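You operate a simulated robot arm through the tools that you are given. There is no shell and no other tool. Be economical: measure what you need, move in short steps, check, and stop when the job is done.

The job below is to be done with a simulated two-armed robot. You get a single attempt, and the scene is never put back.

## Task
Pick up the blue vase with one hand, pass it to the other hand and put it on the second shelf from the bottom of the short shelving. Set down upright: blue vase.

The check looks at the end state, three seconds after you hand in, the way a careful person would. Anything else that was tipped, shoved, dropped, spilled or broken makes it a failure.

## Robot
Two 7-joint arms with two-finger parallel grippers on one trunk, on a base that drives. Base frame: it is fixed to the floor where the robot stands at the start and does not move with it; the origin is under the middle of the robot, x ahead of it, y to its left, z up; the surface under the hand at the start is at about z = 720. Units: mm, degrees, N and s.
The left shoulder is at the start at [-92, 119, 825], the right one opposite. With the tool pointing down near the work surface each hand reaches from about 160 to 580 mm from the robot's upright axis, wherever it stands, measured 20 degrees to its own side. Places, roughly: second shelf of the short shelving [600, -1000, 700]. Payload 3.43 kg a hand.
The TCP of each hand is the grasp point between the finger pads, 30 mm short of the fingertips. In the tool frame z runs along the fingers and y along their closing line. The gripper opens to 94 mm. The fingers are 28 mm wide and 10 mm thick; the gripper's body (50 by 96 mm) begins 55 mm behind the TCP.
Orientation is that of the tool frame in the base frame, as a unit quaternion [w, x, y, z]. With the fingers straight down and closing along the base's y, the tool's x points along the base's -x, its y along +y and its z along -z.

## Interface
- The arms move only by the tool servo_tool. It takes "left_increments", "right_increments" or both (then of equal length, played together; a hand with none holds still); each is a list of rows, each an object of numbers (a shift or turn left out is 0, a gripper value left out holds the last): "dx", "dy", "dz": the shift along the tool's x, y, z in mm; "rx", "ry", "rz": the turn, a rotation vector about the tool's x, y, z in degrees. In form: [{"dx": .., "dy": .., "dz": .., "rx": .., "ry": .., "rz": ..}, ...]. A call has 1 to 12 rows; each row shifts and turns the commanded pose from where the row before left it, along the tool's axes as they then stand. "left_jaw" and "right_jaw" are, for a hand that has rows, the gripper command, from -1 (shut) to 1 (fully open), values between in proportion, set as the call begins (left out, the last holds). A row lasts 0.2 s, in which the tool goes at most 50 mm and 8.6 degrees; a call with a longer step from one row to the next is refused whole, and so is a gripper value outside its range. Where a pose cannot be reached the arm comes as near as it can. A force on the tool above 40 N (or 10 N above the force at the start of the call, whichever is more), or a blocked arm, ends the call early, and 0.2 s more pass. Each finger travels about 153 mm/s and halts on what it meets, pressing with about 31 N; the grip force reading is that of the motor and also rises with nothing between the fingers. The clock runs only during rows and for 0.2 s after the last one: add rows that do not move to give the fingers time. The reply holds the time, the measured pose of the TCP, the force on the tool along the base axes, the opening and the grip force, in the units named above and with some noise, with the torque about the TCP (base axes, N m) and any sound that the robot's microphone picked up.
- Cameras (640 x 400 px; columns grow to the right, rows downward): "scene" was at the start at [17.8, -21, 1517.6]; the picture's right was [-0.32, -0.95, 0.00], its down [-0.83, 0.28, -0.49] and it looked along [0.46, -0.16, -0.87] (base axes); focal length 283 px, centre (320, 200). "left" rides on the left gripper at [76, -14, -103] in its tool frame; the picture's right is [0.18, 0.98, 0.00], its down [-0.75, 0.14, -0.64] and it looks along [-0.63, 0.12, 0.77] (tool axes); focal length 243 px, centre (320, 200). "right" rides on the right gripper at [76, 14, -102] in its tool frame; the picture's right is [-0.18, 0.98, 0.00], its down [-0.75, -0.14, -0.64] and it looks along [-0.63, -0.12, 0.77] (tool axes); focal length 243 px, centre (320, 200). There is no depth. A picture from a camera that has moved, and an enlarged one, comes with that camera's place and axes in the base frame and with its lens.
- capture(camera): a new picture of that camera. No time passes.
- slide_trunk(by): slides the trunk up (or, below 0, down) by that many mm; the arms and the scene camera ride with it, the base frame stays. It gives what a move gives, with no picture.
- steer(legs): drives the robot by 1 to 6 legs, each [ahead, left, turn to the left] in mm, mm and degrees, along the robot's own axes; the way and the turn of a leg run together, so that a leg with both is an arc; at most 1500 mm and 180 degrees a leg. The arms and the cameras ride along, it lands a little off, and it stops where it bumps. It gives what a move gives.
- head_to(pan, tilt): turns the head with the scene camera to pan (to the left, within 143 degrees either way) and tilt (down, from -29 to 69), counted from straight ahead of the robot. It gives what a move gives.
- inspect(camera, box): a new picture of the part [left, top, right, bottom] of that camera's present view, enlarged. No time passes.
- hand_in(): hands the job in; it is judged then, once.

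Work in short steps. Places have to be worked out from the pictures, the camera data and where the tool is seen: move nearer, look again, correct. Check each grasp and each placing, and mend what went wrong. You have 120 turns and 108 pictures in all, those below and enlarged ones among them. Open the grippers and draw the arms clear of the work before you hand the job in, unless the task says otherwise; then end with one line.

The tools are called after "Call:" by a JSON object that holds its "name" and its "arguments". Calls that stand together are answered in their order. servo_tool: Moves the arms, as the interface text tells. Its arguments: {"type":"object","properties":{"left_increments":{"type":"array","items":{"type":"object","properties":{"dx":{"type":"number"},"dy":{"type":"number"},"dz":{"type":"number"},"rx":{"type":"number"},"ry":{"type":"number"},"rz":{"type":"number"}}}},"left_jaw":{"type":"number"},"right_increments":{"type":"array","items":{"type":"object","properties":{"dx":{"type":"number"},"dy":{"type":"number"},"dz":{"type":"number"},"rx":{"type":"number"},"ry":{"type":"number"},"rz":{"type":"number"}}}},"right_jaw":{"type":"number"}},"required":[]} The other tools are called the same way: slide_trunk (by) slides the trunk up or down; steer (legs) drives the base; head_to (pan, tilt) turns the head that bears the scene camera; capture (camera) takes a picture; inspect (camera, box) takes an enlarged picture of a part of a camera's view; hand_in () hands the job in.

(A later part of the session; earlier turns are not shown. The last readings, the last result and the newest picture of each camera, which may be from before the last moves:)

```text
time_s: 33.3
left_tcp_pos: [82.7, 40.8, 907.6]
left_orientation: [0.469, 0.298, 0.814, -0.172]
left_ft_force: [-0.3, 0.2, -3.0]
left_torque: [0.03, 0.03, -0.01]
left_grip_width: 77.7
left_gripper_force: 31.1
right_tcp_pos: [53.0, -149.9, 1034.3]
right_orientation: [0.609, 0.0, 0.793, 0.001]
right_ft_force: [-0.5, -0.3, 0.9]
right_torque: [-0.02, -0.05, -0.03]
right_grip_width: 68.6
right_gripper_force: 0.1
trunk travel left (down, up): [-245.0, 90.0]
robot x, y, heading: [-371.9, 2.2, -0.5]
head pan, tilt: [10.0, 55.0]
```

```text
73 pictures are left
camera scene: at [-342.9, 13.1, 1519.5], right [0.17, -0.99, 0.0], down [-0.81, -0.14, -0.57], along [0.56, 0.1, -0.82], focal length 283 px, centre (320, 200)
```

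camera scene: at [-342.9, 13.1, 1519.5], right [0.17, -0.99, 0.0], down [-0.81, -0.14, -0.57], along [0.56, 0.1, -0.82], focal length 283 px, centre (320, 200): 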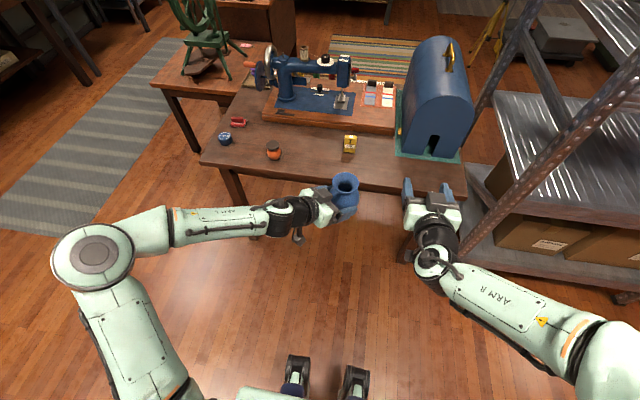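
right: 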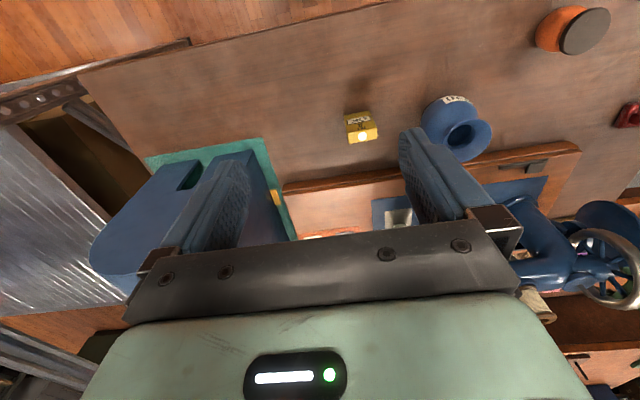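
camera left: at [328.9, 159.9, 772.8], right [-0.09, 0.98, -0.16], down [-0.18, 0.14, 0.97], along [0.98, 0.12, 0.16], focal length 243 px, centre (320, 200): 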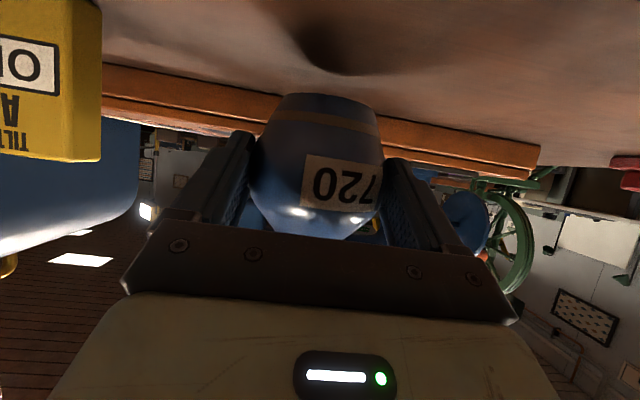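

Right hand now points forward. Yaw it 50° to the left.

Call:
{"name": "servo_tool", "arguments": {"right_increments": [{"rx": -6.9, "rz": -1.85}, {"rx": -6.9, "rz": -1.85}, {"rx": -6.9, "rz": -1.85}, {"rx": -6.9, "rz": -1.85}, {"rx": -6.9, "rz": -1.85}, {"rx": -6.9, "rz": -1.85}, {"rx": -6.9, "rz": -1.85}, {}]}}

Call:
{"name": "head_to", "arguments": {"pan": 0, "tilt": 58}}

Call:
{"name": "capture", "arguments": {"camera": "scene"}}

Call:
{"name": "capture", "arguments": {"camera": "right"}}

```text
time_s: 35.1
left_tcp_pos: [82.2, 40.0, 908.5]
left_orientation: [0.469, 0.298, 0.813, -0.172]
left_ft_force: [-0.2, 0.5, -1.5]
left_torque: [0.04, 0.06, 0.01]
left_grip_width: 78.2
left_gripper_force: 31.3
right_tcp_pos: [51.5, -159.5, 1052.5]
right_orientation: [0.572, -0.31, 0.725, 0.228]
right_ft_force: [0.4, 0.4, 0.2]
right_torque: [0.02, 0.01, 0.01]
right_grip_width: 68.1
right_gripper_force: 0.1
right hand out of reach, approached as far as the arm can: row 2, 3
trunk travel left (down, up): [-245.0, 90.0]
robot x, y, heading: [-370.4, 1.7, -0.2]
head pan, tilt: [10.0, 55.0]
```

```text
time_s: 35.9
left_tcp_pos: [82.9, 41.7, 909.0]
left_orientation: [0.47, 0.298, 0.813, -0.172]
left_ft_force: [0.3, 0.1, -2.5]
left_torque: [0.03, 0.04, 0.0]
left_grip_width: 78.0
left_gripper_force: 30.8
right_tcp_pos: [50.1, -159.0, 1053.4]
right_orientation: [0.572, -0.31, 0.724, 0.229]
right_ft_force: [0.4, -0.5, -0.4]
right_torque: [0.04, 0.04, -0.02]
right_grip_width: 68.1
right_gripper_force: 0.1
trunk travel left (down, up): [-245.0, 90.0]
robot x, y, heading: [-368.6, 2.6, -0.3]
head pan, tilt: [0.0, 58.0]
```

```text
72 pictures are left
camera scene: at [-345.2, 0.6, 1515.8], right [0.0, -1.0, 0.0], down [-0.85, 0.0, -0.53], along [0.53, 0.0, -0.85], focal length 283 px, centre (320, 200)
```

scene: 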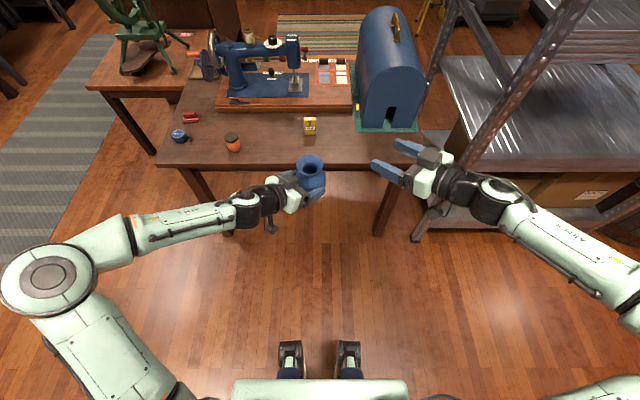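

```text
71 pictures are left
camera right: at [-41.2, -233.9, 1003.3], right [-0.67, 0.73, 0.16], down [-0.22, -0.4, 0.89], along [0.71, 0.56, 0.43], focal length 243 px, centre (320, 200)
```

right: 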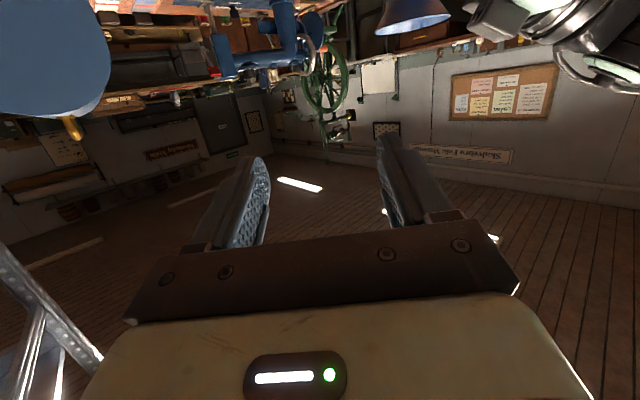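

Right hand ended at yaw 45°, tilt 14°. I'll yaw the left 5° more to keep the hands perpendicular, and move the right hand to about 110 mm short of the neck.

Call:
{"name": "servo_tool", "arguments": {"left_increments": [{"rx": 4.33, "rz": 2.5}, {}, {}, {}, {}], "right_increments": [{"dx": 15.9, "dy": 25.7, "dz": 14.5}, {"dx": 15.9, "dy": 25.7, "dz": 14.5}, {"dx": 15.9, "dy": 25.7, "dz": 14.5}, {"dx": 15.9, "dy": 25.7, "dz": 14.5}, {}]}}

Call:
{"name": "capture", "arguments": {"camera": "right"}}

Call:
{"name": "inspect", "arguments": {"camera": "scene", "box": [230, 120, 430, 260]}}

```text
time_s: 37.1
left_tcp_pos: [81.7, 40.0, 908.3]
left_orientation: [0.462, 0.332, 0.8, -0.192]
left_ft_force: [-0.4, 0.0, -2.9]
left_torque: [0.01, 0.05, 0.02]
left_grip_width: 78.2
left_gripper_force: 30.9
right_tcp_pos: [9.3, -59.9, 975.8]
right_orientation: [0.572, -0.31, 0.724, 0.229]
right_ft_force: [-0.3, -0.5, 0.0]
right_torque: [-0.02, -0.04, 0.01]
right_grip_width: 68.2
right_gripper_force: 0.3
trunk travel left (down, up): [-245.0, 90.0]
robot x, y, heading: [-369.0, -1.5, -0.4]
head pan, tilt: [0.0, 58.0]
```

```text
70 pictures are left
camera right: at [-83.4, -134.3, 925.6], right [-0.67, 0.73, 0.16], down [-0.22, -0.4, 0.89], along [0.71, 0.56, 0.43], focal length 243 px, centre (320, 200)
```

right: 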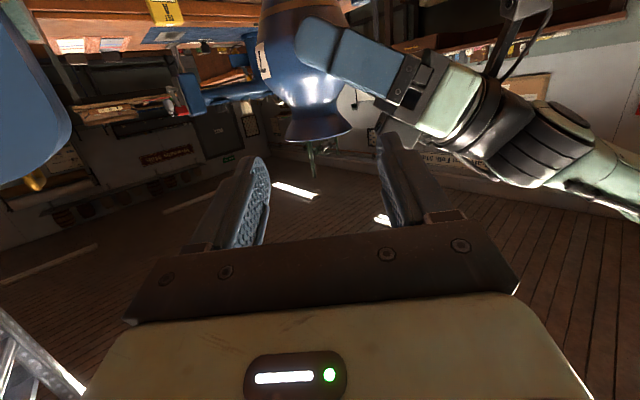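

```text
2.86 times, centred on (330, 190) of scene
camera zoom: at [-345.4, 0.4, 1515.8], right [0.0, -1.0, 0.0], down [-0.85, 0.0, -0.53], along [0.53, 0.0, -0.85], focal length 808 px, centre (291, 229)
```

zoom: 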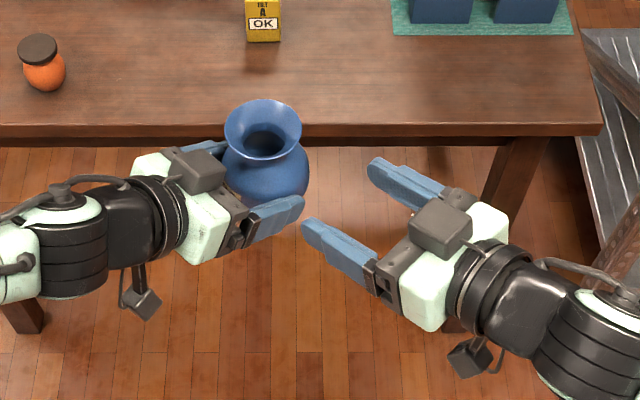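

I'll refine the vase position with an enlarged right-wrist view.

Call:
{"name": "inspect", "arguments": {"camera": "right", "box": [230, 0, 410, 160]}}

```text
2.50 times, centred on (320, 80) of right
camera zoom: at [-83.4, -134.3, 925.6], right [-0.67, 0.73, 0.16], down [-0.22, -0.4, 0.89], along [0.71, 0.56, 0.43], focal length 606 px, centre (320, 500)
```

zoom: 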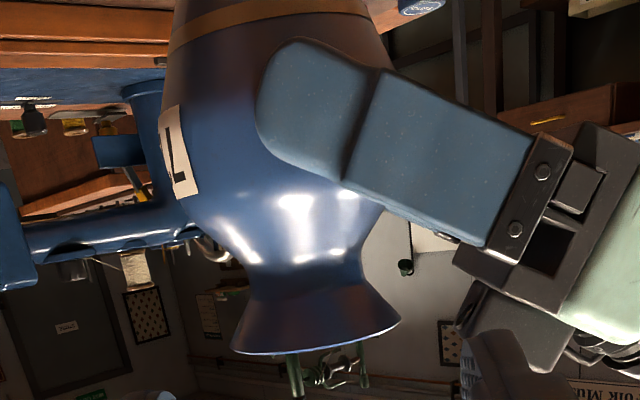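

Neck is at about [100, 24.5, 942], vase upright. The right hand advances 70 mm with a −4.4 mm lateral correction, then I check.

Call:
{"name": "servo_tool", "arguments": {"right_increments": [{"dy": -4.4, "dz": 20}, {"dz": 25}, {"dz": 25}, {}]}}

Call:
{"name": "capture", "arguments": {"camera": "right"}}

Call:
{"name": "inspect", "arguments": {"camera": "scene", "box": [270, 130, 390, 220]}}

Call:
{"name": "capture", "arguments": {"camera": "left"}}

```text
time_s: 38.1
left_tcp_pos: [82.6, 39.9, 908.1]
left_orientation: [0.461, 0.333, 0.8, -0.192]
left_ft_force: [0.1, 0.7, -1.7]
left_torque: [0.09, 0.04, 0.03]
left_grip_width: 77.9
left_gripper_force: 31.1
right_tcp_pos: [58.0, -14.5, 956.8]
right_orientation: [0.571, -0.31, 0.725, 0.229]
right_ft_force: [-0.3, -0.7, 0.0]
right_torque: [0.0, 0.0, -0.01]
right_grip_width: 68.3
right_gripper_force: 0.1
trunk travel left (down, up): [-245.0, 90.0]
robot x, y, heading: [-368.0, 1.0, -0.0]
head pan, tilt: [0.0, 58.0]
```

```text
67 pictures are left
camera right: at [-32.2, -89.9, 907.3], right [-0.67, 0.73, 0.16], down [-0.22, -0.4, 0.89], along [0.71, 0.56, 0.43], focal length 243 px, centre (320, 200)
```

right: 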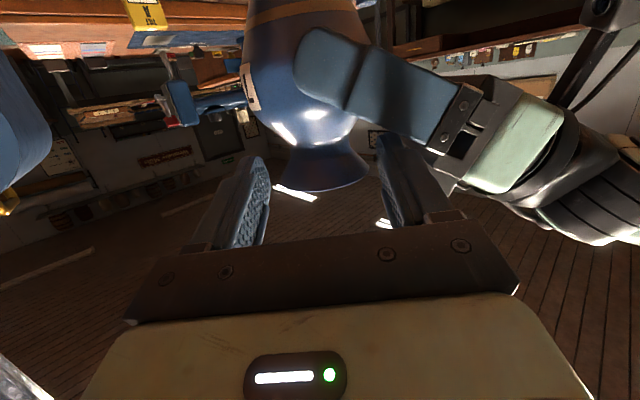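

```text
4.44 times, centred on (330, 175) of scene
camera zoom: at [-345.5, 0.3, 1515.8], right [0.0, -1.0, 0.0], down [-0.85, 0.0, -0.53], along [0.53, 0.0, -0.85], focal length 1256 px, centre (276, 311)
```

zoom: 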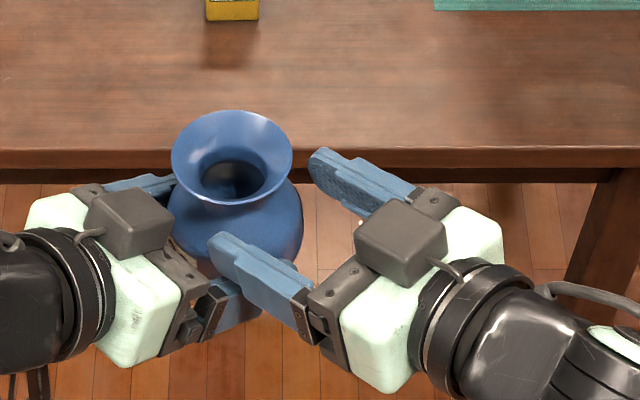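

```text
65 pictures are left
camera left: at [-16.9, 121.1, 892.7], right [0.63, 0.76, -0.16], down [-0.03, 0.23, 0.97], along [0.77, -0.61, 0.16], focal length 243 px, centre (320, 200)
```

left: 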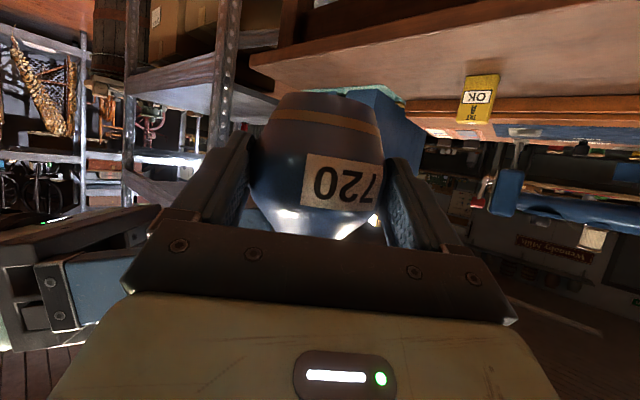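

Alignment is good: the fingers will pass on both sides of the neck, above the left finger. Advancing the last 40 mm slowly.

Call:
{"name": "servo_tool", "arguments": {"right_increments": [{"dz": 14}, {"dz": 13}, {"dz": 13}, {}]}}

Call:
{"name": "capture", "arguments": {"camera": "right"}}

Call:
{"name": "inspect", "arguments": {"camera": "scene", "box": [270, 130, 390, 220]}}

```text
time_s: 39.1
left_tcp_pos: [84.3, 45.3, 906.4]
left_orientation: [0.46, 0.331, 0.802, -0.189]
left_ft_force: [15.2, 15.2, -20.5]
left_torque: [-0.1, -0.29, -0.5]
left_grip_width: 77.8
left_gripper_force: 30.9
right_tcp_pos: [65.9, -9.8, 950.9]
right_orientation: [0.573, -0.31, 0.723, 0.23]
right_ft_force: [-14.9, -14.6, 17.0]
right_torque: [0.44, 0.72, 1.09]
right_grip_width: 68.2
right_gripper_force: 0.0
right hand out of reach, approached as far as the arm can: row 1, 2, 3
trunk travel left (down, up): [-245.0, 90.0]
robot x, y, heading: [-371.4, -0.7, -0.1]
head pan, tilt: [0.0, 58.0]
```

```text
64 pictures are left
camera right: at [-26.1, -83.4, 901.4], right [-0.67, 0.72, 0.16], down [-0.22, -0.4, 0.89], along [0.71, 0.56, 0.43], focal length 243 px, centre (320, 200)
```

right: 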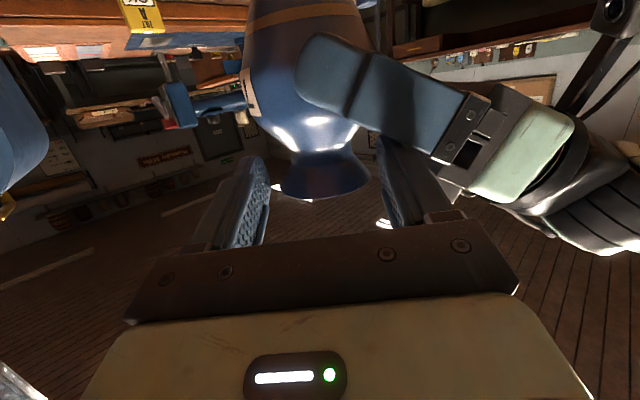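

```text
4.44 times, centred on (330, 175) of scene
camera zoom: at [-345.3, 0.5, 1515.8], right [0.0, -1.0, 0.0], down [-0.85, 0.0, -0.53], along [0.53, 0.0, -0.85], focal length 1256 px, centre (276, 311)
```

zoom: 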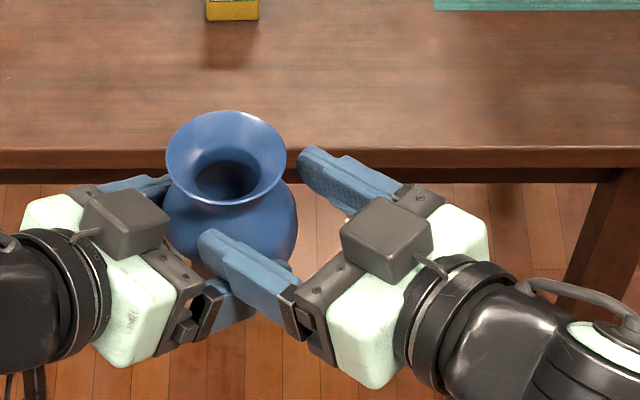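

The right fingertip touched the top of the left finger (15–20 N), so I back off at once. A steeper right-hand tilt (25°) will clear it at the same neck height.

Call:
{"name": "servo_tool", "arguments": {"right_increments": [{"dz": -15}, {"dz": -25}, {"dz": -25}, {"ry": 5.5}, {"ry": 5.5}, {}]}}

Call:
{"name": "capture", "arguments": {"camera": "right"}}

Call:
{"name": "inspect", "arguments": {"camera": "scene", "box": [270, 130, 390, 220]}}

```text
time_s: 40.5
left_tcp_pos: [81.9, 41.0, 908.6]
left_orientation: [0.462, 0.332, 0.799, -0.193]
left_ft_force: [0.5, 0.3, -2.2]
left_torque: [0.05, 0.06, -0.03]
left_grip_width: 77.9
left_gripper_force: 31.3
right_tcp_pos: [20.9, -53.5, 966.6]
right_orientation: [0.498, -0.332, 0.776, 0.199]
right_ft_force: [-0.2, 0.3, 0.0]
right_torque: [-0.01, 0.01, 0.0]
right_grip_width: 68.2
right_gripper_force: 0.1
trunk travel left (down, up): [-245.0, 90.0]
robot x, y, heading: [-368.6, -1.1, -0.4]
head pan, tilt: [0.0, 58.0]
```

```text
62 pictures are left
camera right: at [-75.9, -133.0, 940.3], right [-0.65, 0.75, 0.14], down [-0.1, -0.27, 0.96], along [0.76, 0.6, 0.25], focal length 243 px, centre (320, 200)
```

right: 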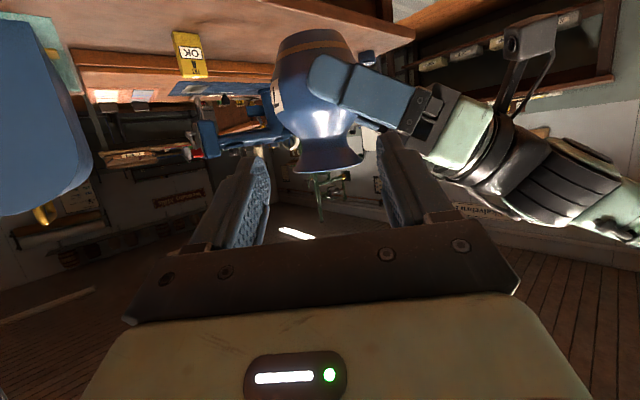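

```text
4.44 times, centred on (330, 175) of scene
camera zoom: at [-345.2, 0.4, 1515.8], right [0.0, -1.0, 0.0], down [-0.85, 0.0, -0.53], along [0.53, 0.0, -0.85], focal length 1256 px, centre (276, 311)
```

zoom: 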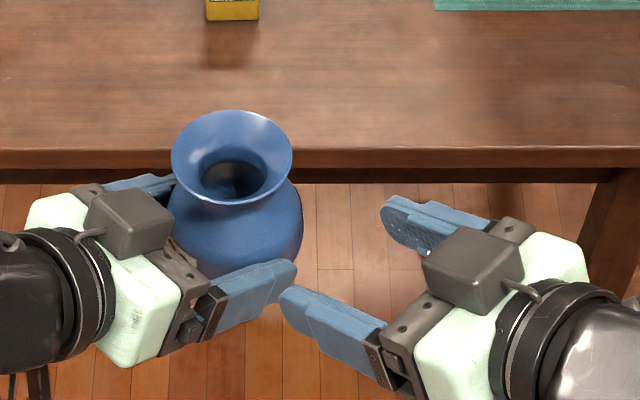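

Vase unchanged. The right hand is now at 25° tilt; I raise it 27 mm along its own x and advance 55 mm, then look.

Call:
{"name": "servo_tool", "arguments": {"right_increments": [{"dx": -27}, {"dz": 20}, {"dz": 20}, {"dz": 15}, {}]}}

Call:
{"name": "capture", "arguments": {"camera": "right"}}

Call:
{"name": "inspect", "arguments": {"camera": "scene", "box": [270, 130, 390, 220]}}

```text
time_s: 41.7
left_tcp_pos: [82.3, 40.7, 907.6]
left_orientation: [0.461, 0.332, 0.8, -0.192]
left_ft_force: [0.2, 0.5, -2.2]
left_torque: [0.04, 0.05, 0.0]
left_grip_width: 77.8
left_gripper_force: 31.3
right_tcp_pos: [54.8, -19.1, 973.6]
right_orientation: [0.5, -0.331, 0.776, 0.198]
right_ft_force: [0.1, 0.4, 0.8]
right_torque: [-0.01, 0.0, 0.01]
right_grip_width: 68.1
right_gripper_force: 0.1
right hand out of reach, approached as far as the arm can: row 4
trunk travel left (down, up): [-245.0, 90.0]
robot x, y, heading: [-369.0, 2.0, -0.2]
head pan, tilt: [0.0, 58.0]
```

```text
60 pictures are left
camera right: at [-42.0, -98.4, 946.8], right [-0.65, 0.75, 0.14], down [-0.1, -0.27, 0.96], along [0.76, 0.6, 0.25], focal length 243 px, centre (320, 200)
```

right: 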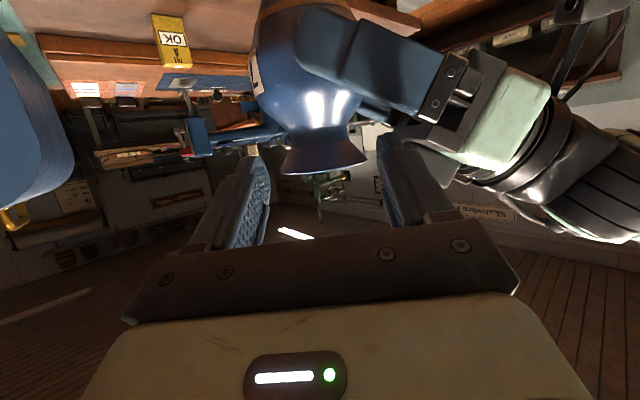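

```text
4.44 times, centred on (330, 175) of scene
camera zoom: at [-345.1, 0.6, 1515.8], right [0.0, -1.0, 0.0], down [-0.85, 0.0, -0.53], along [0.53, 0.0, -0.85], focal length 1256 px, centre (276, 311)
```

zoom: 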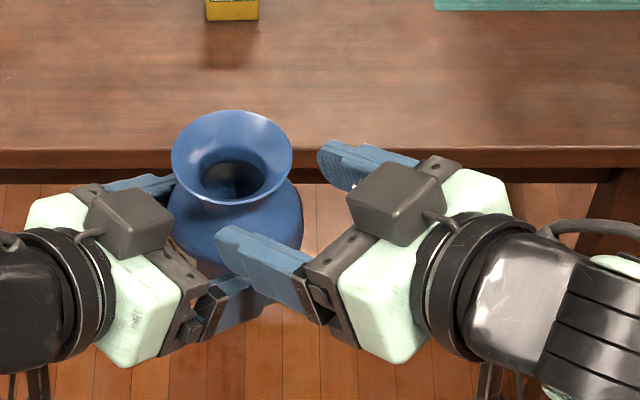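

The right arm is at its reach limit along this line, so I bring the vase to it: the left hand moves 52 mm back along the right hand's axis, so the neck slides between the right fingers.

Call:
{"name": "servo_tool", "arguments": {"left_increments": [{"dx": -4.8, "dy": -11.6, "dz": -2.7}, {"dx": -4.8, "dy": -11.6, "dz": -2.7}, {}]}}

Call:
{"name": "servo_tool", "arguments": {"left_increments": [{"dx": -4.8, "dy": -11.6, "dz": -2.7}, {"dx": -4.8, "dy": -11.6, "dz": -2.7}, {}]}}

Call:
{"name": "capture", "arguments": {"camera": "right"}}

Call:
{"name": "inspect", "arguments": {"camera": "scene", "box": [270, 130, 390, 220]}}

```text
time_s: 42.5
left_tcp_pos: [65.8, 25.0, 919.4]
left_orientation: [0.461, 0.332, 0.8, -0.192]
left_ft_force: [-0.5, -0.6, -2.6]
left_torque: [0.03, 0.06, 0.03]
left_grip_width: 78.1
left_gripper_force: 30.7
right_tcp_pos: [55.2, -19.7, 973.0]
right_orientation: [0.5, -0.33, 0.776, 0.198]
right_ft_force: [0.1, -0.1, 0.7]
right_torque: [0.01, 0.03, 0.0]
right_grip_width: 68.3
right_gripper_force: 0.1
trunk travel left (down, up): [-245.0, 90.0]
robot x, y, heading: [-371.4, -1.6, -0.2]
head pan, tilt: [0.0, 58.0]
```

```text
time_s: 43.3
left_tcp_pos: [49.7, 8.5, 930.7]
left_orientation: [0.461, 0.333, 0.8, -0.192]
left_ft_force: [-0.1, 0.1, -1.1]
left_torque: [0.06, 0.05, 0.01]
left_grip_width: 77.7
left_gripper_force: 30.5
right_tcp_pos: [55.2, -19.9, 972.3]
right_orientation: [0.499, -0.331, 0.776, 0.198]
right_ft_force: [0.1, 0.0, 0.3]
right_torque: [0.01, 0.01, 0.04]
right_grip_width: 68.2
right_gripper_force: 0.1
trunk travel left (down, up): [-245.0, 90.0]
robot x, y, heading: [-372.3, 0.6, -0.2]
head pan, tilt: [0.0, 58.0]
```

```text
58 pictures are left
camera right: at [-42.2, -98.4, 946.8], right [-0.65, 0.75, 0.14], down [-0.1, -0.27, 0.96], along [0.76, 0.6, 0.25], focal length 243 px, centre (320, 200)
```

right: 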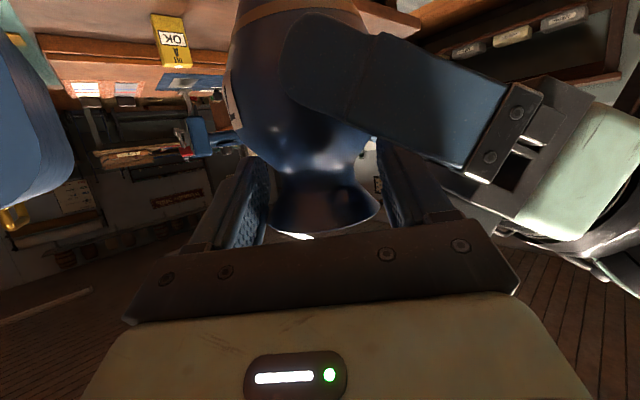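

```text
4.44 times, centred on (330, 175) of scene
camera zoom: at [-345.2, 0.6, 1515.8], right [0.0, -1.0, 0.0], down [-0.85, 0.0, -0.53], along [0.53, 0.0, -0.85], focal length 1256 px, centre (276, 311)
```

zoom: 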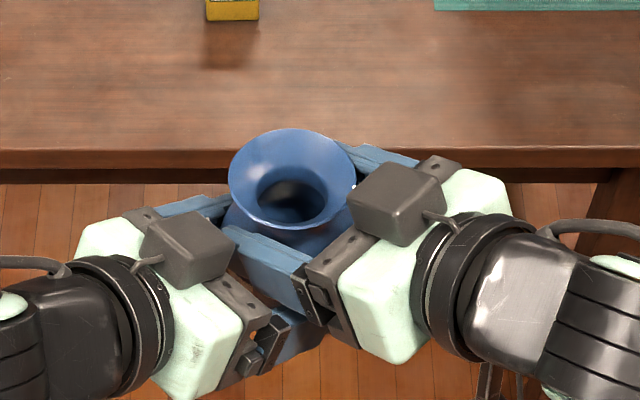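

No contact and the neck is between the right pads. Closing the right gripper.

Call:
{"name": "servo_tool", "arguments": {"right_increments": [{}, {}, {}, {}], "right_jaw": -1}}

Call:
{"name": "capture", "arguments": {"camera": "right"}}

Call:
{"name": "inspect", "arguments": {"camera": "scene", "box": [270, 130, 390, 220]}}

```text
time_s: 44.3
left_tcp_pos: [48.0, 7.6, 930.4]
left_orientation: [0.46, 0.333, 0.8, -0.193]
left_ft_force: [-10.7, 1.8, -8.9]
left_torque: [-0.43, -0.36, 0.08]
left_grip_width: 77.8
left_gripper_force: 30.8
right_tcp_pos: [55.5, -19.0, 973.1]
right_orientation: [0.5, -0.33, 0.776, 0.197]
right_ft_force: [11.0, 0.1, 6.3]
right_torque: [0.58, -0.03, -0.38]
right_grip_width: 61.6
right_gripper_force: 31.4
trunk travel left (down, up): [-245.0, 90.0]
robot x, y, heading: [-368.8, 0.3, -0.1]
head pan, tilt: [0.0, 58.0]
```

```text
56 pictures are left
camera right: at [-41.7, -98.7, 947.2], right [-0.65, 0.75, 0.14], down [-0.1, -0.27, 0.96], along [0.76, 0.6, 0.25], focal length 243 px, centre (320, 200)
```

right: 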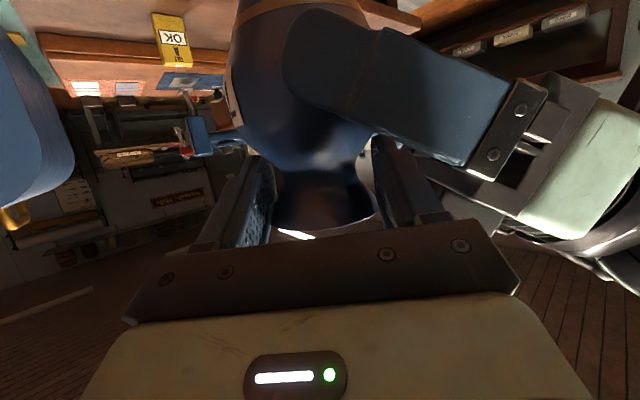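

```text
4.44 times, centred on (330, 175) of scene
camera zoom: at [-345.3, 0.5, 1515.8], right [0.0, -1.0, 0.0], down [-0.85, 0.0, -0.53], along [0.53, 0.0, -0.85], focal length 1256 px, centre (276, 311)
```

zoom: 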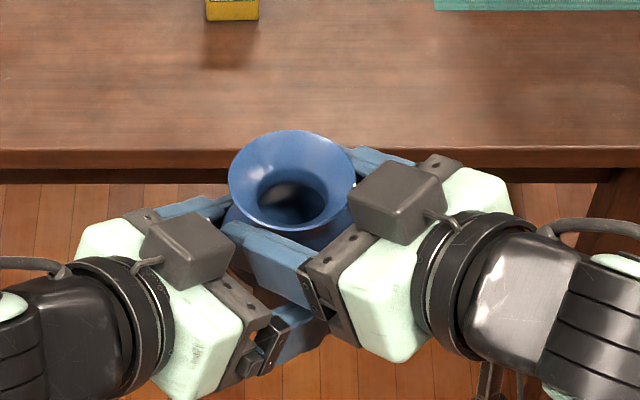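

The right jaw stopped at 61.6 mm with the vase being pushed down about 7 N: the pads are biting the shoulder below the neck. I'll reopen, lower the vase 8 mm (and 1.5 mm sideways) with the left hand, and close again.

Call:
{"name": "servo_tool", "arguments": {"right_increments": [{}, {}, {}], "right_jaw": 0.45}}

Call:
{"name": "servo_tool", "arguments": {"left_increments": [{"dx": 3.9, "dz": 1.3}, {"dx": 3.8, "dz": 1.3}, {}]}}

Call:
{"name": "servo_tool", "arguments": {"right_increments": [{}, {}, {}, {}], "right_jaw": -1}}

Call:
{"name": "capture", "arguments": {"camera": "right"}}

```text
time_s: 45.1
left_tcp_pos: [49.9, 8.4, 930.7]
left_orientation: [0.462, 0.331, 0.8, -0.191]
left_ft_force: [0.2, -0.8, -3.3]
left_torque: [0.02, 0.03, -0.01]
left_grip_width: 77.9
left_gripper_force: 30.4
right_tcp_pos: [53.8, -20.6, 972.3]
right_orientation: [0.499, -0.33, 0.777, 0.197]
right_ft_force: [0.2, -0.2, -0.1]
right_torque: [-0.01, 0.03, 0.01]
right_grip_width: 68.2
right_gripper_force: 0.1
trunk travel left (down, up): [-245.0, 90.0]
robot x, y, heading: [-367.6, 3.5, -0.1]
head pan, tilt: [0.0, 58.0]
```

```text
time_s: 45.9
left_tcp_pos: [48.5, 8.7, 921.9]
left_orientation: [0.461, 0.333, 0.8, -0.193]
left_ft_force: [-0.6, -0.1, -1.6]
left_torque: [0.02, 0.04, 0.02]
left_grip_width: 77.6
left_gripper_force: 31.8
right_tcp_pos: [55.1, -18.7, 972.3]
right_orientation: [0.5, -0.33, 0.776, 0.198]
right_ft_force: [-0.2, -0.6, -0.2]
right_torque: [0.0, 0.01, 0.04]
right_grip_width: 68.2
right_gripper_force: 0.1
trunk travel left (down, up): [-245.0, 90.0]
robot x, y, heading: [-371.3, -0.0, -0.1]
head pan, tilt: [0.0, 58.0]
```

```text
time_s: 46.9
left_tcp_pos: [48.9, 9.1, 923.8]
left_orientation: [0.463, 0.333, 0.799, -0.192]
left_ft_force: [7.8, 3.1, 13.3]
left_torque: [-0.86, -0.37, 0.33]
left_grip_width: 77.8
left_gripper_force: 31.1
right_tcp_pos: [53.9, -19.7, 971.1]
right_orientation: [0.497, -0.331, 0.777, 0.199]
right_ft_force: [-7.4, -3.9, -14.8]
right_torque: [0.31, 0.67, -0.11]
right_grip_width: 60.0
right_gripper_force: 30.4
trunk travel left (down, up): [-245.0, 90.0]
robot x, y, heading: [-371.2, 0.9, -0.5]
head pan, tilt: [0.0, 58.0]
```

```text
54 pictures are left
camera right: at [-42.9, -98.7, 945.6], right [-0.65, 0.75, 0.15], down [-0.1, -0.27, 0.96], along [0.76, 0.6, 0.25], focal length 243 px, centre (320, 200)
```

right: 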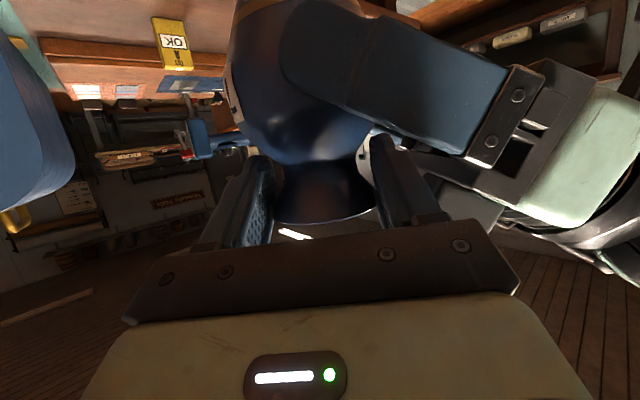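

Now the pads press the flare (vase pushed up 14 N), so the balanced height lies between. Reopen, raise the vase 4.5 mm, and close again.

Call:
{"name": "servo_tool", "arguments": {"right_increments": [{}, {}, {}], "right_jaw": 0.45}}

Call:
{"name": "servo_tool", "arguments": {"left_increments": [{"dx": -4, "dz": -2.2}, {}, {}]}}

Call:
{"name": "servo_tool", "arguments": {"right_increments": [{}, {}, {}, {}], "right_jaw": -1}}

```text
time_s: 47.7
left_tcp_pos: [48.1, 8.8, 922.4]
left_orientation: [0.46, 0.333, 0.8, -0.193]
left_ft_force: [-0.1, 0.6, -2.2]
left_torque: [0.06, 0.06, -0.01]
left_grip_width: 77.7
left_gripper_force: 31.2
right_tcp_pos: [55.2, -18.9, 971.6]
right_orientation: [0.499, -0.331, 0.776, 0.199]
right_ft_force: [-0.6, -0.8, 0.0]
right_torque: [-0.02, 0.01, -0.02]
right_grip_width: 68.0
right_gripper_force: 0.1
trunk travel left (down, up): [-245.0, 90.0]
robot x, y, heading: [-371.7, 0.4, -0.1]
head pan, tilt: [0.0, 58.0]
```

```text
time_s: 48.5
left_tcp_pos: [49.1, 9.3, 926.9]
left_orientation: [0.462, 0.332, 0.8, -0.192]
left_ft_force: [-0.3, -0.5, -3.2]
left_torque: [0.03, 0.01, -0.03]
left_grip_width: 77.8
left_gripper_force: 30.8
right_tcp_pos: [55.1, -20.3, 973.1]
right_orientation: [0.499, -0.331, 0.776, 0.198]
right_ft_force: [-0.7, -0.2, -0.4]
right_torque: [0.02, 0.02, 0.0]
right_grip_width: 68.2
right_gripper_force: 0.0
trunk travel left (down, up): [-245.0, 90.0]
robot x, y, heading: [-370.8, -0.1, -0.4]
head pan, tilt: [0.0, 58.0]
```

```text
time_s: 49.5
left_tcp_pos: [48.5, 9.8, 927.6]
left_orientation: [0.461, 0.333, 0.799, -0.193]
left_ft_force: [5.6, -5.3, -4.3]
left_torque: [-0.53, -0.1, 0.02]
left_grip_width: 77.9
left_gripper_force: 31.8
right_tcp_pos: [54.2, -18.1, 973.1]
right_orientation: [0.499, -0.331, 0.775, 0.2]
right_ft_force: [-5.1, 5.8, 2.5]
right_torque: [0.87, 0.38, 0.1]
right_grip_width: 60.6
right_gripper_force: 31.3
trunk travel left (down, up): [-245.0, 90.0]
robot x, y, heading: [-370.0, -0.0, -0.2]
head pan, tilt: [0.0, 58.0]
```

Forces are now balanced vertically, a good neck lock at 60.6 mm. Opening the left gripper while watching the right hand's load.

Call:
{"name": "servo_tool", "arguments": {"left_increments": [{}, {}, {}], "left_jaw": 1}}

Call:
{"name": "capture", "arguments": {"camera": "left"}}

Call:
{"name": "inspect", "arguments": {"camera": "scene", "box": [270, 130, 390, 220]}}

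```text
time_s: 50.3
left_tcp_pos: [47.9, 8.4, 926.7]
left_orientation: [0.462, 0.332, 0.799, -0.192]
left_ft_force: [-0.8, -0.6, -0.2]
left_torque: [-0.04, 0.0, -0.01]
left_grip_width: 94.2
left_gripper_force: 0.1
right_tcp_pos: [54.6, -19.5, 972.1]
right_orientation: [0.499, -0.33, 0.777, 0.197]
right_ft_force: [-0.2, 0.6, 0.5]
right_torque: [0.01, -0.01, 0.01]
right_grip_width: 59.9
right_gripper_force: 31.6
trunk travel left (down, up): [-245.0, 90.0]
robot x, y, heading: [-370.1, -2.1, -0.1]
head pan, tilt: [0.0, 58.0]
```

```text
53 pictures are left
camera left: at [-50.3, 89.9, 911.5], right [0.63, 0.76, -0.16], down [-0.03, 0.23, 0.97], along [0.77, -0.61, 0.16], focal length 243 px, centre (320, 200)
```

left: 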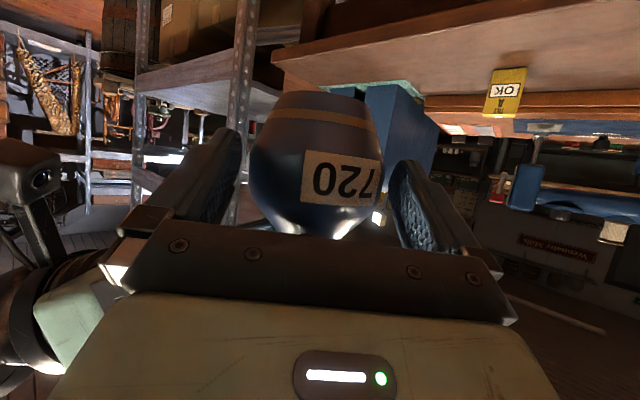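

```text
4.44 times, centred on (330, 175) of scene
camera zoom: at [-345.3, 0.5, 1515.8], right [0.0, -1.0, 0.0], down [-0.85, 0.0, -0.53], along [0.53, 0.0, -0.85], focal length 1256 px, centre (276, 311)
```

zoom: 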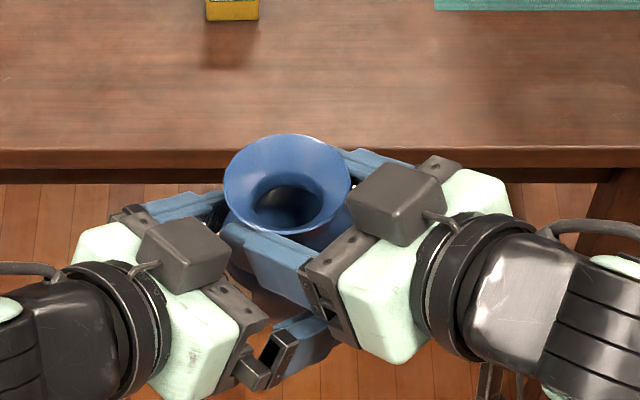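

The vase stays put in the right grip. Retreating the left hand slightly along its own axis and re-reading loads.

Call:
{"name": "servo_tool", "arguments": {"left_increments": [{"dz": -5}, {"dz": -10}, {}, {}]}}

Call:
{"name": "capture", "arguments": {"camera": "left"}}

```text
time_s: 51.3
left_tcp_pos: [37.9, 18.0, 934.4]
left_orientation: [0.461, 0.333, 0.8, -0.193]
left_ft_force: [0.1, 0.3, -0.3]
left_torque: [-0.03, -0.04, -0.03]
left_grip_width: 93.7
left_gripper_force: 0.1
right_tcp_pos: [54.4, -18.8, 972.9]
right_orientation: [0.5, -0.331, 0.776, 0.198]
right_ft_force: [-0.9, 0.6, -0.2]
right_torque: [-0.04, 0.0, 0.04]
right_grip_width: 59.5
right_gripper_force: 31.1
trunk travel left (down, up): [-245.0, 90.0]
robot x, y, heading: [-368.7, 4.4, -0.3]
head pan, tilt: [0.0, 58.0]
```

```text
51 pictures are left
camera left: at [-60.0, 98.8, 918.8], right [0.63, 0.76, -0.16], down [-0.03, 0.23, 0.97], along [0.77, -0.61, 0.16], focal length 243 px, centre (320, 200)
```

left: 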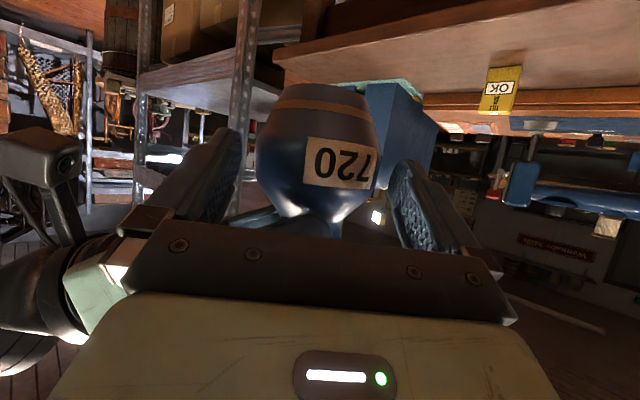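

The vase hangs from the right hand. Retreating the left fully.

Call:
{"name": "servo_tool", "arguments": {"left_increments": [{"dz": -30}, {"dz": -40}, {"dz": -40}, {"dz": -30}, {}]}}

Call:
{"name": "capture", "arguments": {"camera": "left"}}

Call:
{"name": "inspect", "arguments": {"camera": "scene", "box": [250, 120, 410, 240]}}

```text
time_s: 52.5
left_tcp_pos: [-46.7, 105.2, 1004.1]
left_orientation: [0.461, 0.333, 0.8, -0.192]
left_ft_force: [-1.2, 0.1, -0.1]
left_torque: [0.04, 0.0, 0.02]
left_grip_width: 93.9
left_gripper_force: 0.1
right_tcp_pos: [55.6, -19.5, 973.0]
right_orientation: [0.499, -0.331, 0.776, 0.198]
right_ft_force: [0.0, -0.2, -1.0]
right_torque: [0.0, 0.05, 0.0]
right_grip_width: 59.5
right_gripper_force: 31.2
trunk travel left (down, up): [-245.0, 90.0]
robot x, y, heading: [-370.4, -2.0, -0.1]
head pan, tilt: [0.0, 58.0]
```

```text
50 pictures are left
camera left: at [-145.6, 186.1, 988.7], right [0.63, 0.76, -0.16], down [-0.03, 0.23, 0.97], along [0.77, -0.61, 0.16], focal length 243 px, centre (320, 200)
```

left: 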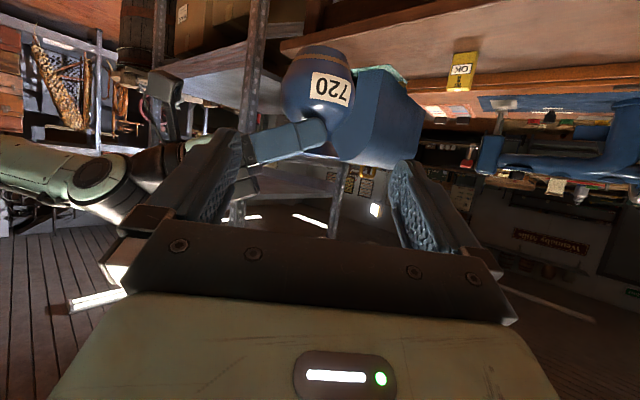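

```text
3.33 times, centred on (330, 180) of scene
camera zoom: at [-345.0, 0.1, 1515.8], right [0.0, -1.0, 0.0], down [-0.85, 0.0, -0.53], along [0.53, 0.0, -0.85], focal length 942 px, centre (287, 267)
```

zoom: 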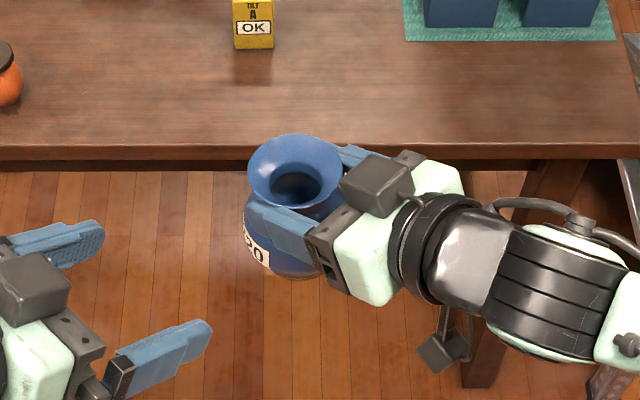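

Let me zoom on the vase to check its uprightness in the right grip.

Call:
{"name": "inspect", "arguments": {"camera": "left", "box": [250, 30, 390, 150]}}

Call:
{"name": "capture", "arguments": {"camera": "right"}}

```text
3.33 times, centred on (320, 90) of left
camera zoom: at [-145.6, 186.1, 988.7], right [0.63, 0.76, -0.16], down [-0.03, 0.23, 0.97], along [0.77, -0.61, 0.16], focal length 809 px, centre (320, 567)
```

zoom: 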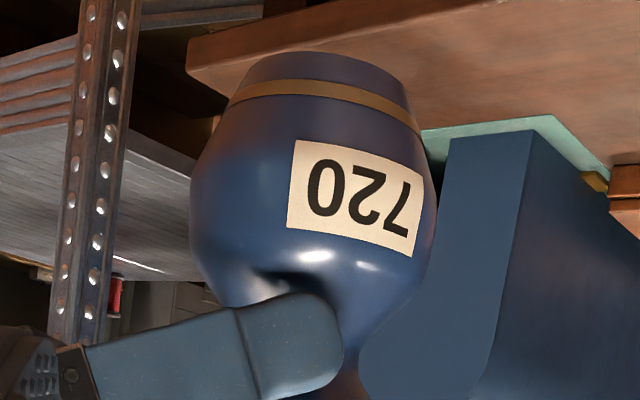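

```text
47 pictures are left
camera right: at [-42.0, -98.8, 946.7], right [-0.65, 0.75, 0.14], down [-0.1, -0.27, 0.96], along [0.76, 0.6, 0.25], focal length 243 px, centre (320, 200)
```

right: 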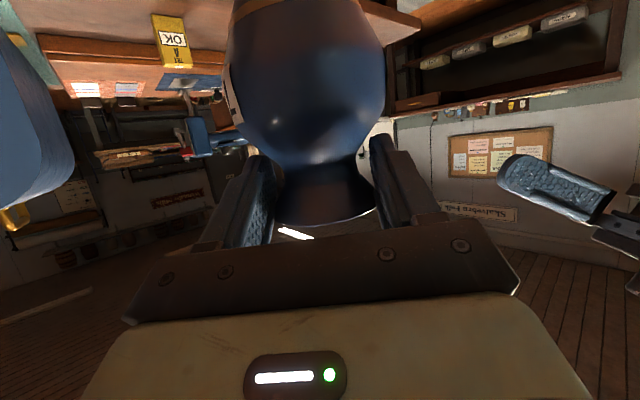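

The vase is upright to within about 1–2°. Now I yaw the right hand back to straight ahead, then study the shelf.

Call:
{"name": "servo_tool", "arguments": {"right_increments": [{"rx": 6.79, "ry": 0.16, "rz": 3.19}, {"rx": 6.79, "ry": 0.16, "rz": 3.19}, {"rx": 6.79, "ry": 0.16, "rz": 3.19}, {"rx": 6.79, "ry": 0.16, "rz": 3.19}, {"rx": 6.79, "ry": 0.16, "rz": 3.19}, {"rx": 6.79, "ry": 0.16, "rz": 3.19}, {}]}}

Call:
{"name": "head_to", "arguments": {"pan": -50, "tilt": 32}}

Call:
{"name": "capture", "arguments": {"camera": "scene"}}

Call:
{"name": "capture", "arguments": {"camera": "right"}}

```text
time_s: 54.1
left_tcp_pos: [-46.1, 104.4, 1004.4]
left_orientation: [0.461, 0.333, 0.8, -0.192]
left_ft_force: [0.3, 0.1, -1.1]
left_torque: [-0.04, 0.0, 0.02]
left_grip_width: 93.9
left_gripper_force: 0.1
right_tcp_pos: [22.4, -94.6, 1022.5]
right_orientation: [0.537, -0.034, 0.843, 0.01]
right_ft_force: [0.6, -1.2, -2.2]
right_torque: [0.02, 0.08, -0.01]
right_grip_width: 59.4
right_gripper_force: 30.8
right hand out of reach, approached as far as the arm can: row 1, 2, 3, 4, 5, 6
trunk travel left (down, up): [-245.0, 90.0]
robot x, y, heading: [-368.3, 1.6, -0.2]
head pan, tilt: [0.0, 58.0]
```

```text
time_s: 55.2
left_tcp_pos: [-46.5, 106.7, 1003.3]
left_orientation: [0.461, 0.333, 0.8, -0.193]
left_ft_force: [0.9, -0.5, -0.6]
left_torque: [-0.06, -0.01, 0.0]
left_grip_width: 94.0
left_gripper_force: 0.0
right_tcp_pos: [21.2, -93.2, 1023.4]
right_orientation: [0.537, -0.035, 0.843, 0.011]
right_ft_force: [-0.5, -0.7, -1.9]
right_torque: [0.0, 0.03, 0.03]
right_grip_width: 59.7
right_gripper_force: 30.9
trunk travel left (down, up): [-245.0, 90.0]
robot x, y, heading: [-369.2, 1.3, -0.2]
head pan, tilt: [-50.0, 32.0]
```

```text
46 pictures are left
camera scene: at [-356.7, -68.0, 1552.3], right [-0.77, -0.64, 0.0], down [-0.34, 0.41, -0.85], along [0.54, -0.65, -0.53], focal length 283 px, centre (320, 200)
```

scene: 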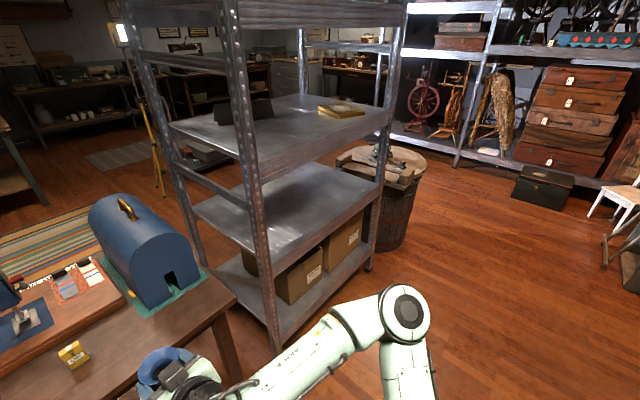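

```text
45 pictures are left
camera right: at [-104.1, -88.8, 997.0], right [0.01, 0.99, 0.15], down [-0.25, -0.14, 0.96], along [0.97, -0.04, 0.25], focal length 243 px, centre (320, 200)
```

right: 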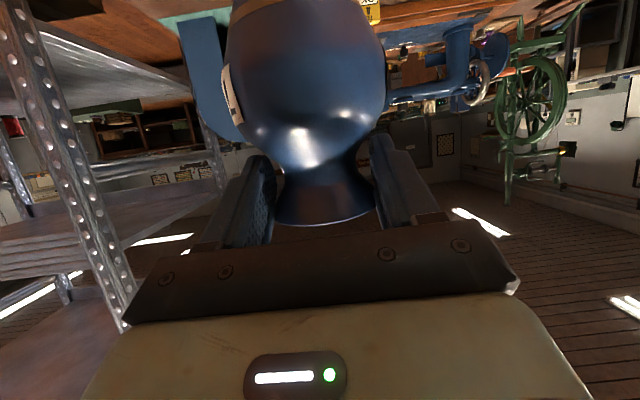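

The shelf is clear to see: its front edge runs from about (390, −620) to (325, −1430) at z≈700, turned about 4°. The target spot is about (475, −1000). I strafe right first, well clear of the shelving.

Call:
{"name": "steer", "arguments": {"legs": [[0, -830, 0]]}}

Call:
{"name": "head_to", "arguments": {"pan": -15, "tilt": 40}}

Call:
{"name": "capture", "arguments": {"camera": "scene"}}

```text
time_s: 62.9
left_tcp_pos: [-49.0, -725.6, 1004.9]
left_orientation: [0.461, 0.333, 0.8, -0.193]
left_ft_force: [0.0, -0.4, -0.2]
left_torque: [0.0, 0.01, 0.02]
left_grip_width: 94.1
left_gripper_force: 0.1
right_tcp_pos: [19.1, -924.3, 1022.4]
right_orientation: [0.537, -0.035, 0.843, 0.01]
right_ft_force: [-0.9, -1.1, -2.8]
right_torque: [-0.02, 0.03, 0.01]
right_grip_width: 59.3
right_gripper_force: 30.6
trunk travel left (down, up): [-245.0, 90.0]
robot x, y, heading: [-373.1, -832.7, -0.2]
head pan, tilt: [-50.0, 32.0]
```

```text
time_s: 63.9
left_tcp_pos: [-49.1, -724.7, 1003.6]
left_orientation: [0.461, 0.333, 0.8, -0.193]
left_ft_force: [-0.6, 0.3, -0.7]
left_torque: [0.03, -0.02, -0.03]
left_grip_width: 93.7
left_gripper_force: 0.1
right_tcp_pos: [18.5, -925.2, 1023.0]
right_orientation: [0.537, -0.035, 0.843, 0.01]
right_ft_force: [-0.6, 0.3, -2.2]
right_torque: [0.03, 0.05, -0.01]
right_grip_width: 59.4
right_gripper_force: 31.1
trunk travel left (down, up): [-245.0, 90.0]
robot x, y, heading: [-374.7, -832.7, -0.4]
head pan, tilt: [-15.0, 40.0]
```

```text
44 pictures are left
camera scene: at [-334.4, -852.6, 1540.2], right [-0.26, -0.96, 0.0], down [-0.62, 0.17, -0.77], along [0.74, -0.2, -0.64], focal length 283 px, centre (320, 200)
```

scene: 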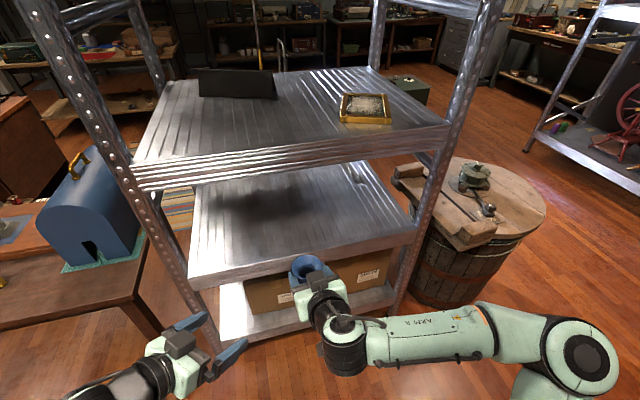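

The opening between shelves 2 and 3 runs from z≈700 to z≈1095, with the front edge at x≈350. The vase bottom is about 95 mm below the right TCP. I lower the trunk 185 mm and extend the right arm 180 mm forward, still in front of the shelving.

Call:
{"name": "slide_trunk", "arguments": {"by": -185}}

Call:
{"name": "servo_tool", "arguments": {"right_increments": [{"dx": -12.7, "dz": 27.2}, {"dx": -12.7, "dz": 27.2}, {"dx": -12.7, "dz": 27.2}, {"dx": -12.7, "dz": 27.2}, {"dx": -12.7, "dz": 27.2}, {"dx": -12.7, "dz": 27.2}, {}]}}

Call:
{"name": "capture", "arguments": {"camera": "scene"}}

Call:
{"name": "capture", "arguments": {"camera": "right"}}

```text
time_s: 66.0
left_tcp_pos: [-48.9, -724.3, 819.4]
left_orientation: [0.462, 0.332, 0.8, -0.192]
left_ft_force: [-0.6, 0.3, 0.1]
left_torque: [-0.02, 0.04, -0.02]
left_grip_width: 94.0
left_gripper_force: 0.0
right_tcp_pos: [17.8, -925.1, 838.0]
right_orientation: [0.537, -0.037, 0.843, 0.011]
right_ft_force: [-0.5, -0.1, -1.7]
right_torque: [-0.01, 0.05, -0.05]
right_grip_width: 59.3
right_gripper_force: 31.0
trunk travel left (down, up): [-60.0, 275.0]
robot x, y, heading: [-372.6, -830.0, -0.0]
head pan, tilt: [-15.0, 40.0]
```

```text
time_s: 67.6
left_tcp_pos: [-49.0, -724.7, 818.2]
left_orientation: [0.461, 0.333, 0.8, -0.193]
left_ft_force: [-0.1, -1.2, -1.3]
left_torque: [-0.01, 0.02, -0.02]
left_grip_width: 94.2
left_gripper_force: 0.0
right_tcp_pos: [107.4, -952.3, 851.5]
right_orientation: [0.536, -0.035, 0.843, 0.01]
right_ft_force: [0.1, -0.5, -2.7]
right_torque: [0.0, 0.02, -0.01]
right_grip_width: 59.1
right_gripper_force: 31.2
right hand out of reach, approached as far as the arm can: row 2, 3, 4, 5, 6
trunk travel left (down, up): [-60.0, 275.0]
robot x, y, heading: [-373.1, -833.3, -0.4]
head pan, tilt: [-15.0, 40.0]
```

```text
43 pictures are left
camera scene: at [-299.7, -852.7, 1349.1], right [-0.26, -0.97, 0.0], down [-0.62, 0.17, -0.77], along [0.74, -0.2, -0.64], focal length 283 px, centre (320, 200)
```

scene: 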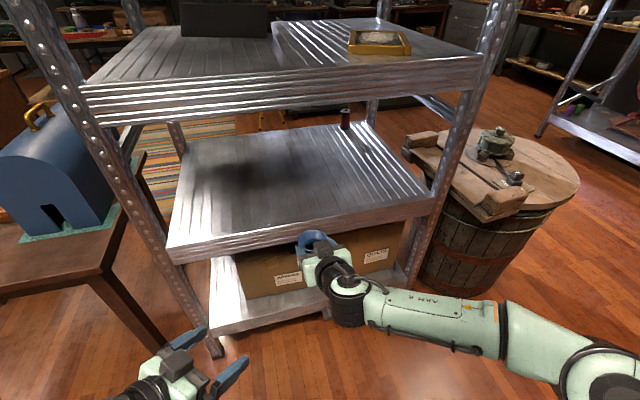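

```text
42 pictures are left
camera right: at [-18.0, -946.8, 826.6], right [0.01, 0.99, 0.15], down [-0.25, -0.14, 0.96], along [0.97, -0.04, 0.25], focal length 243 px, centre (320, 200)
```

right: 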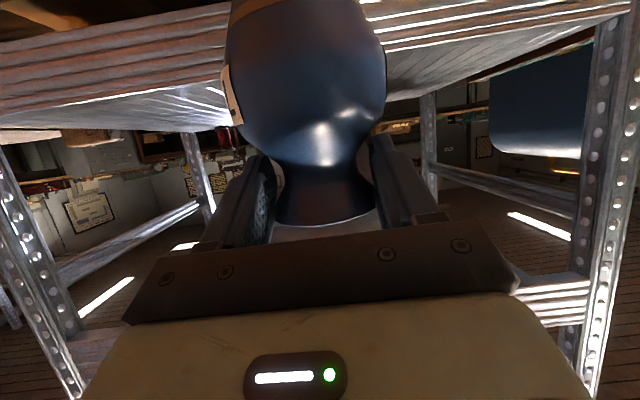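

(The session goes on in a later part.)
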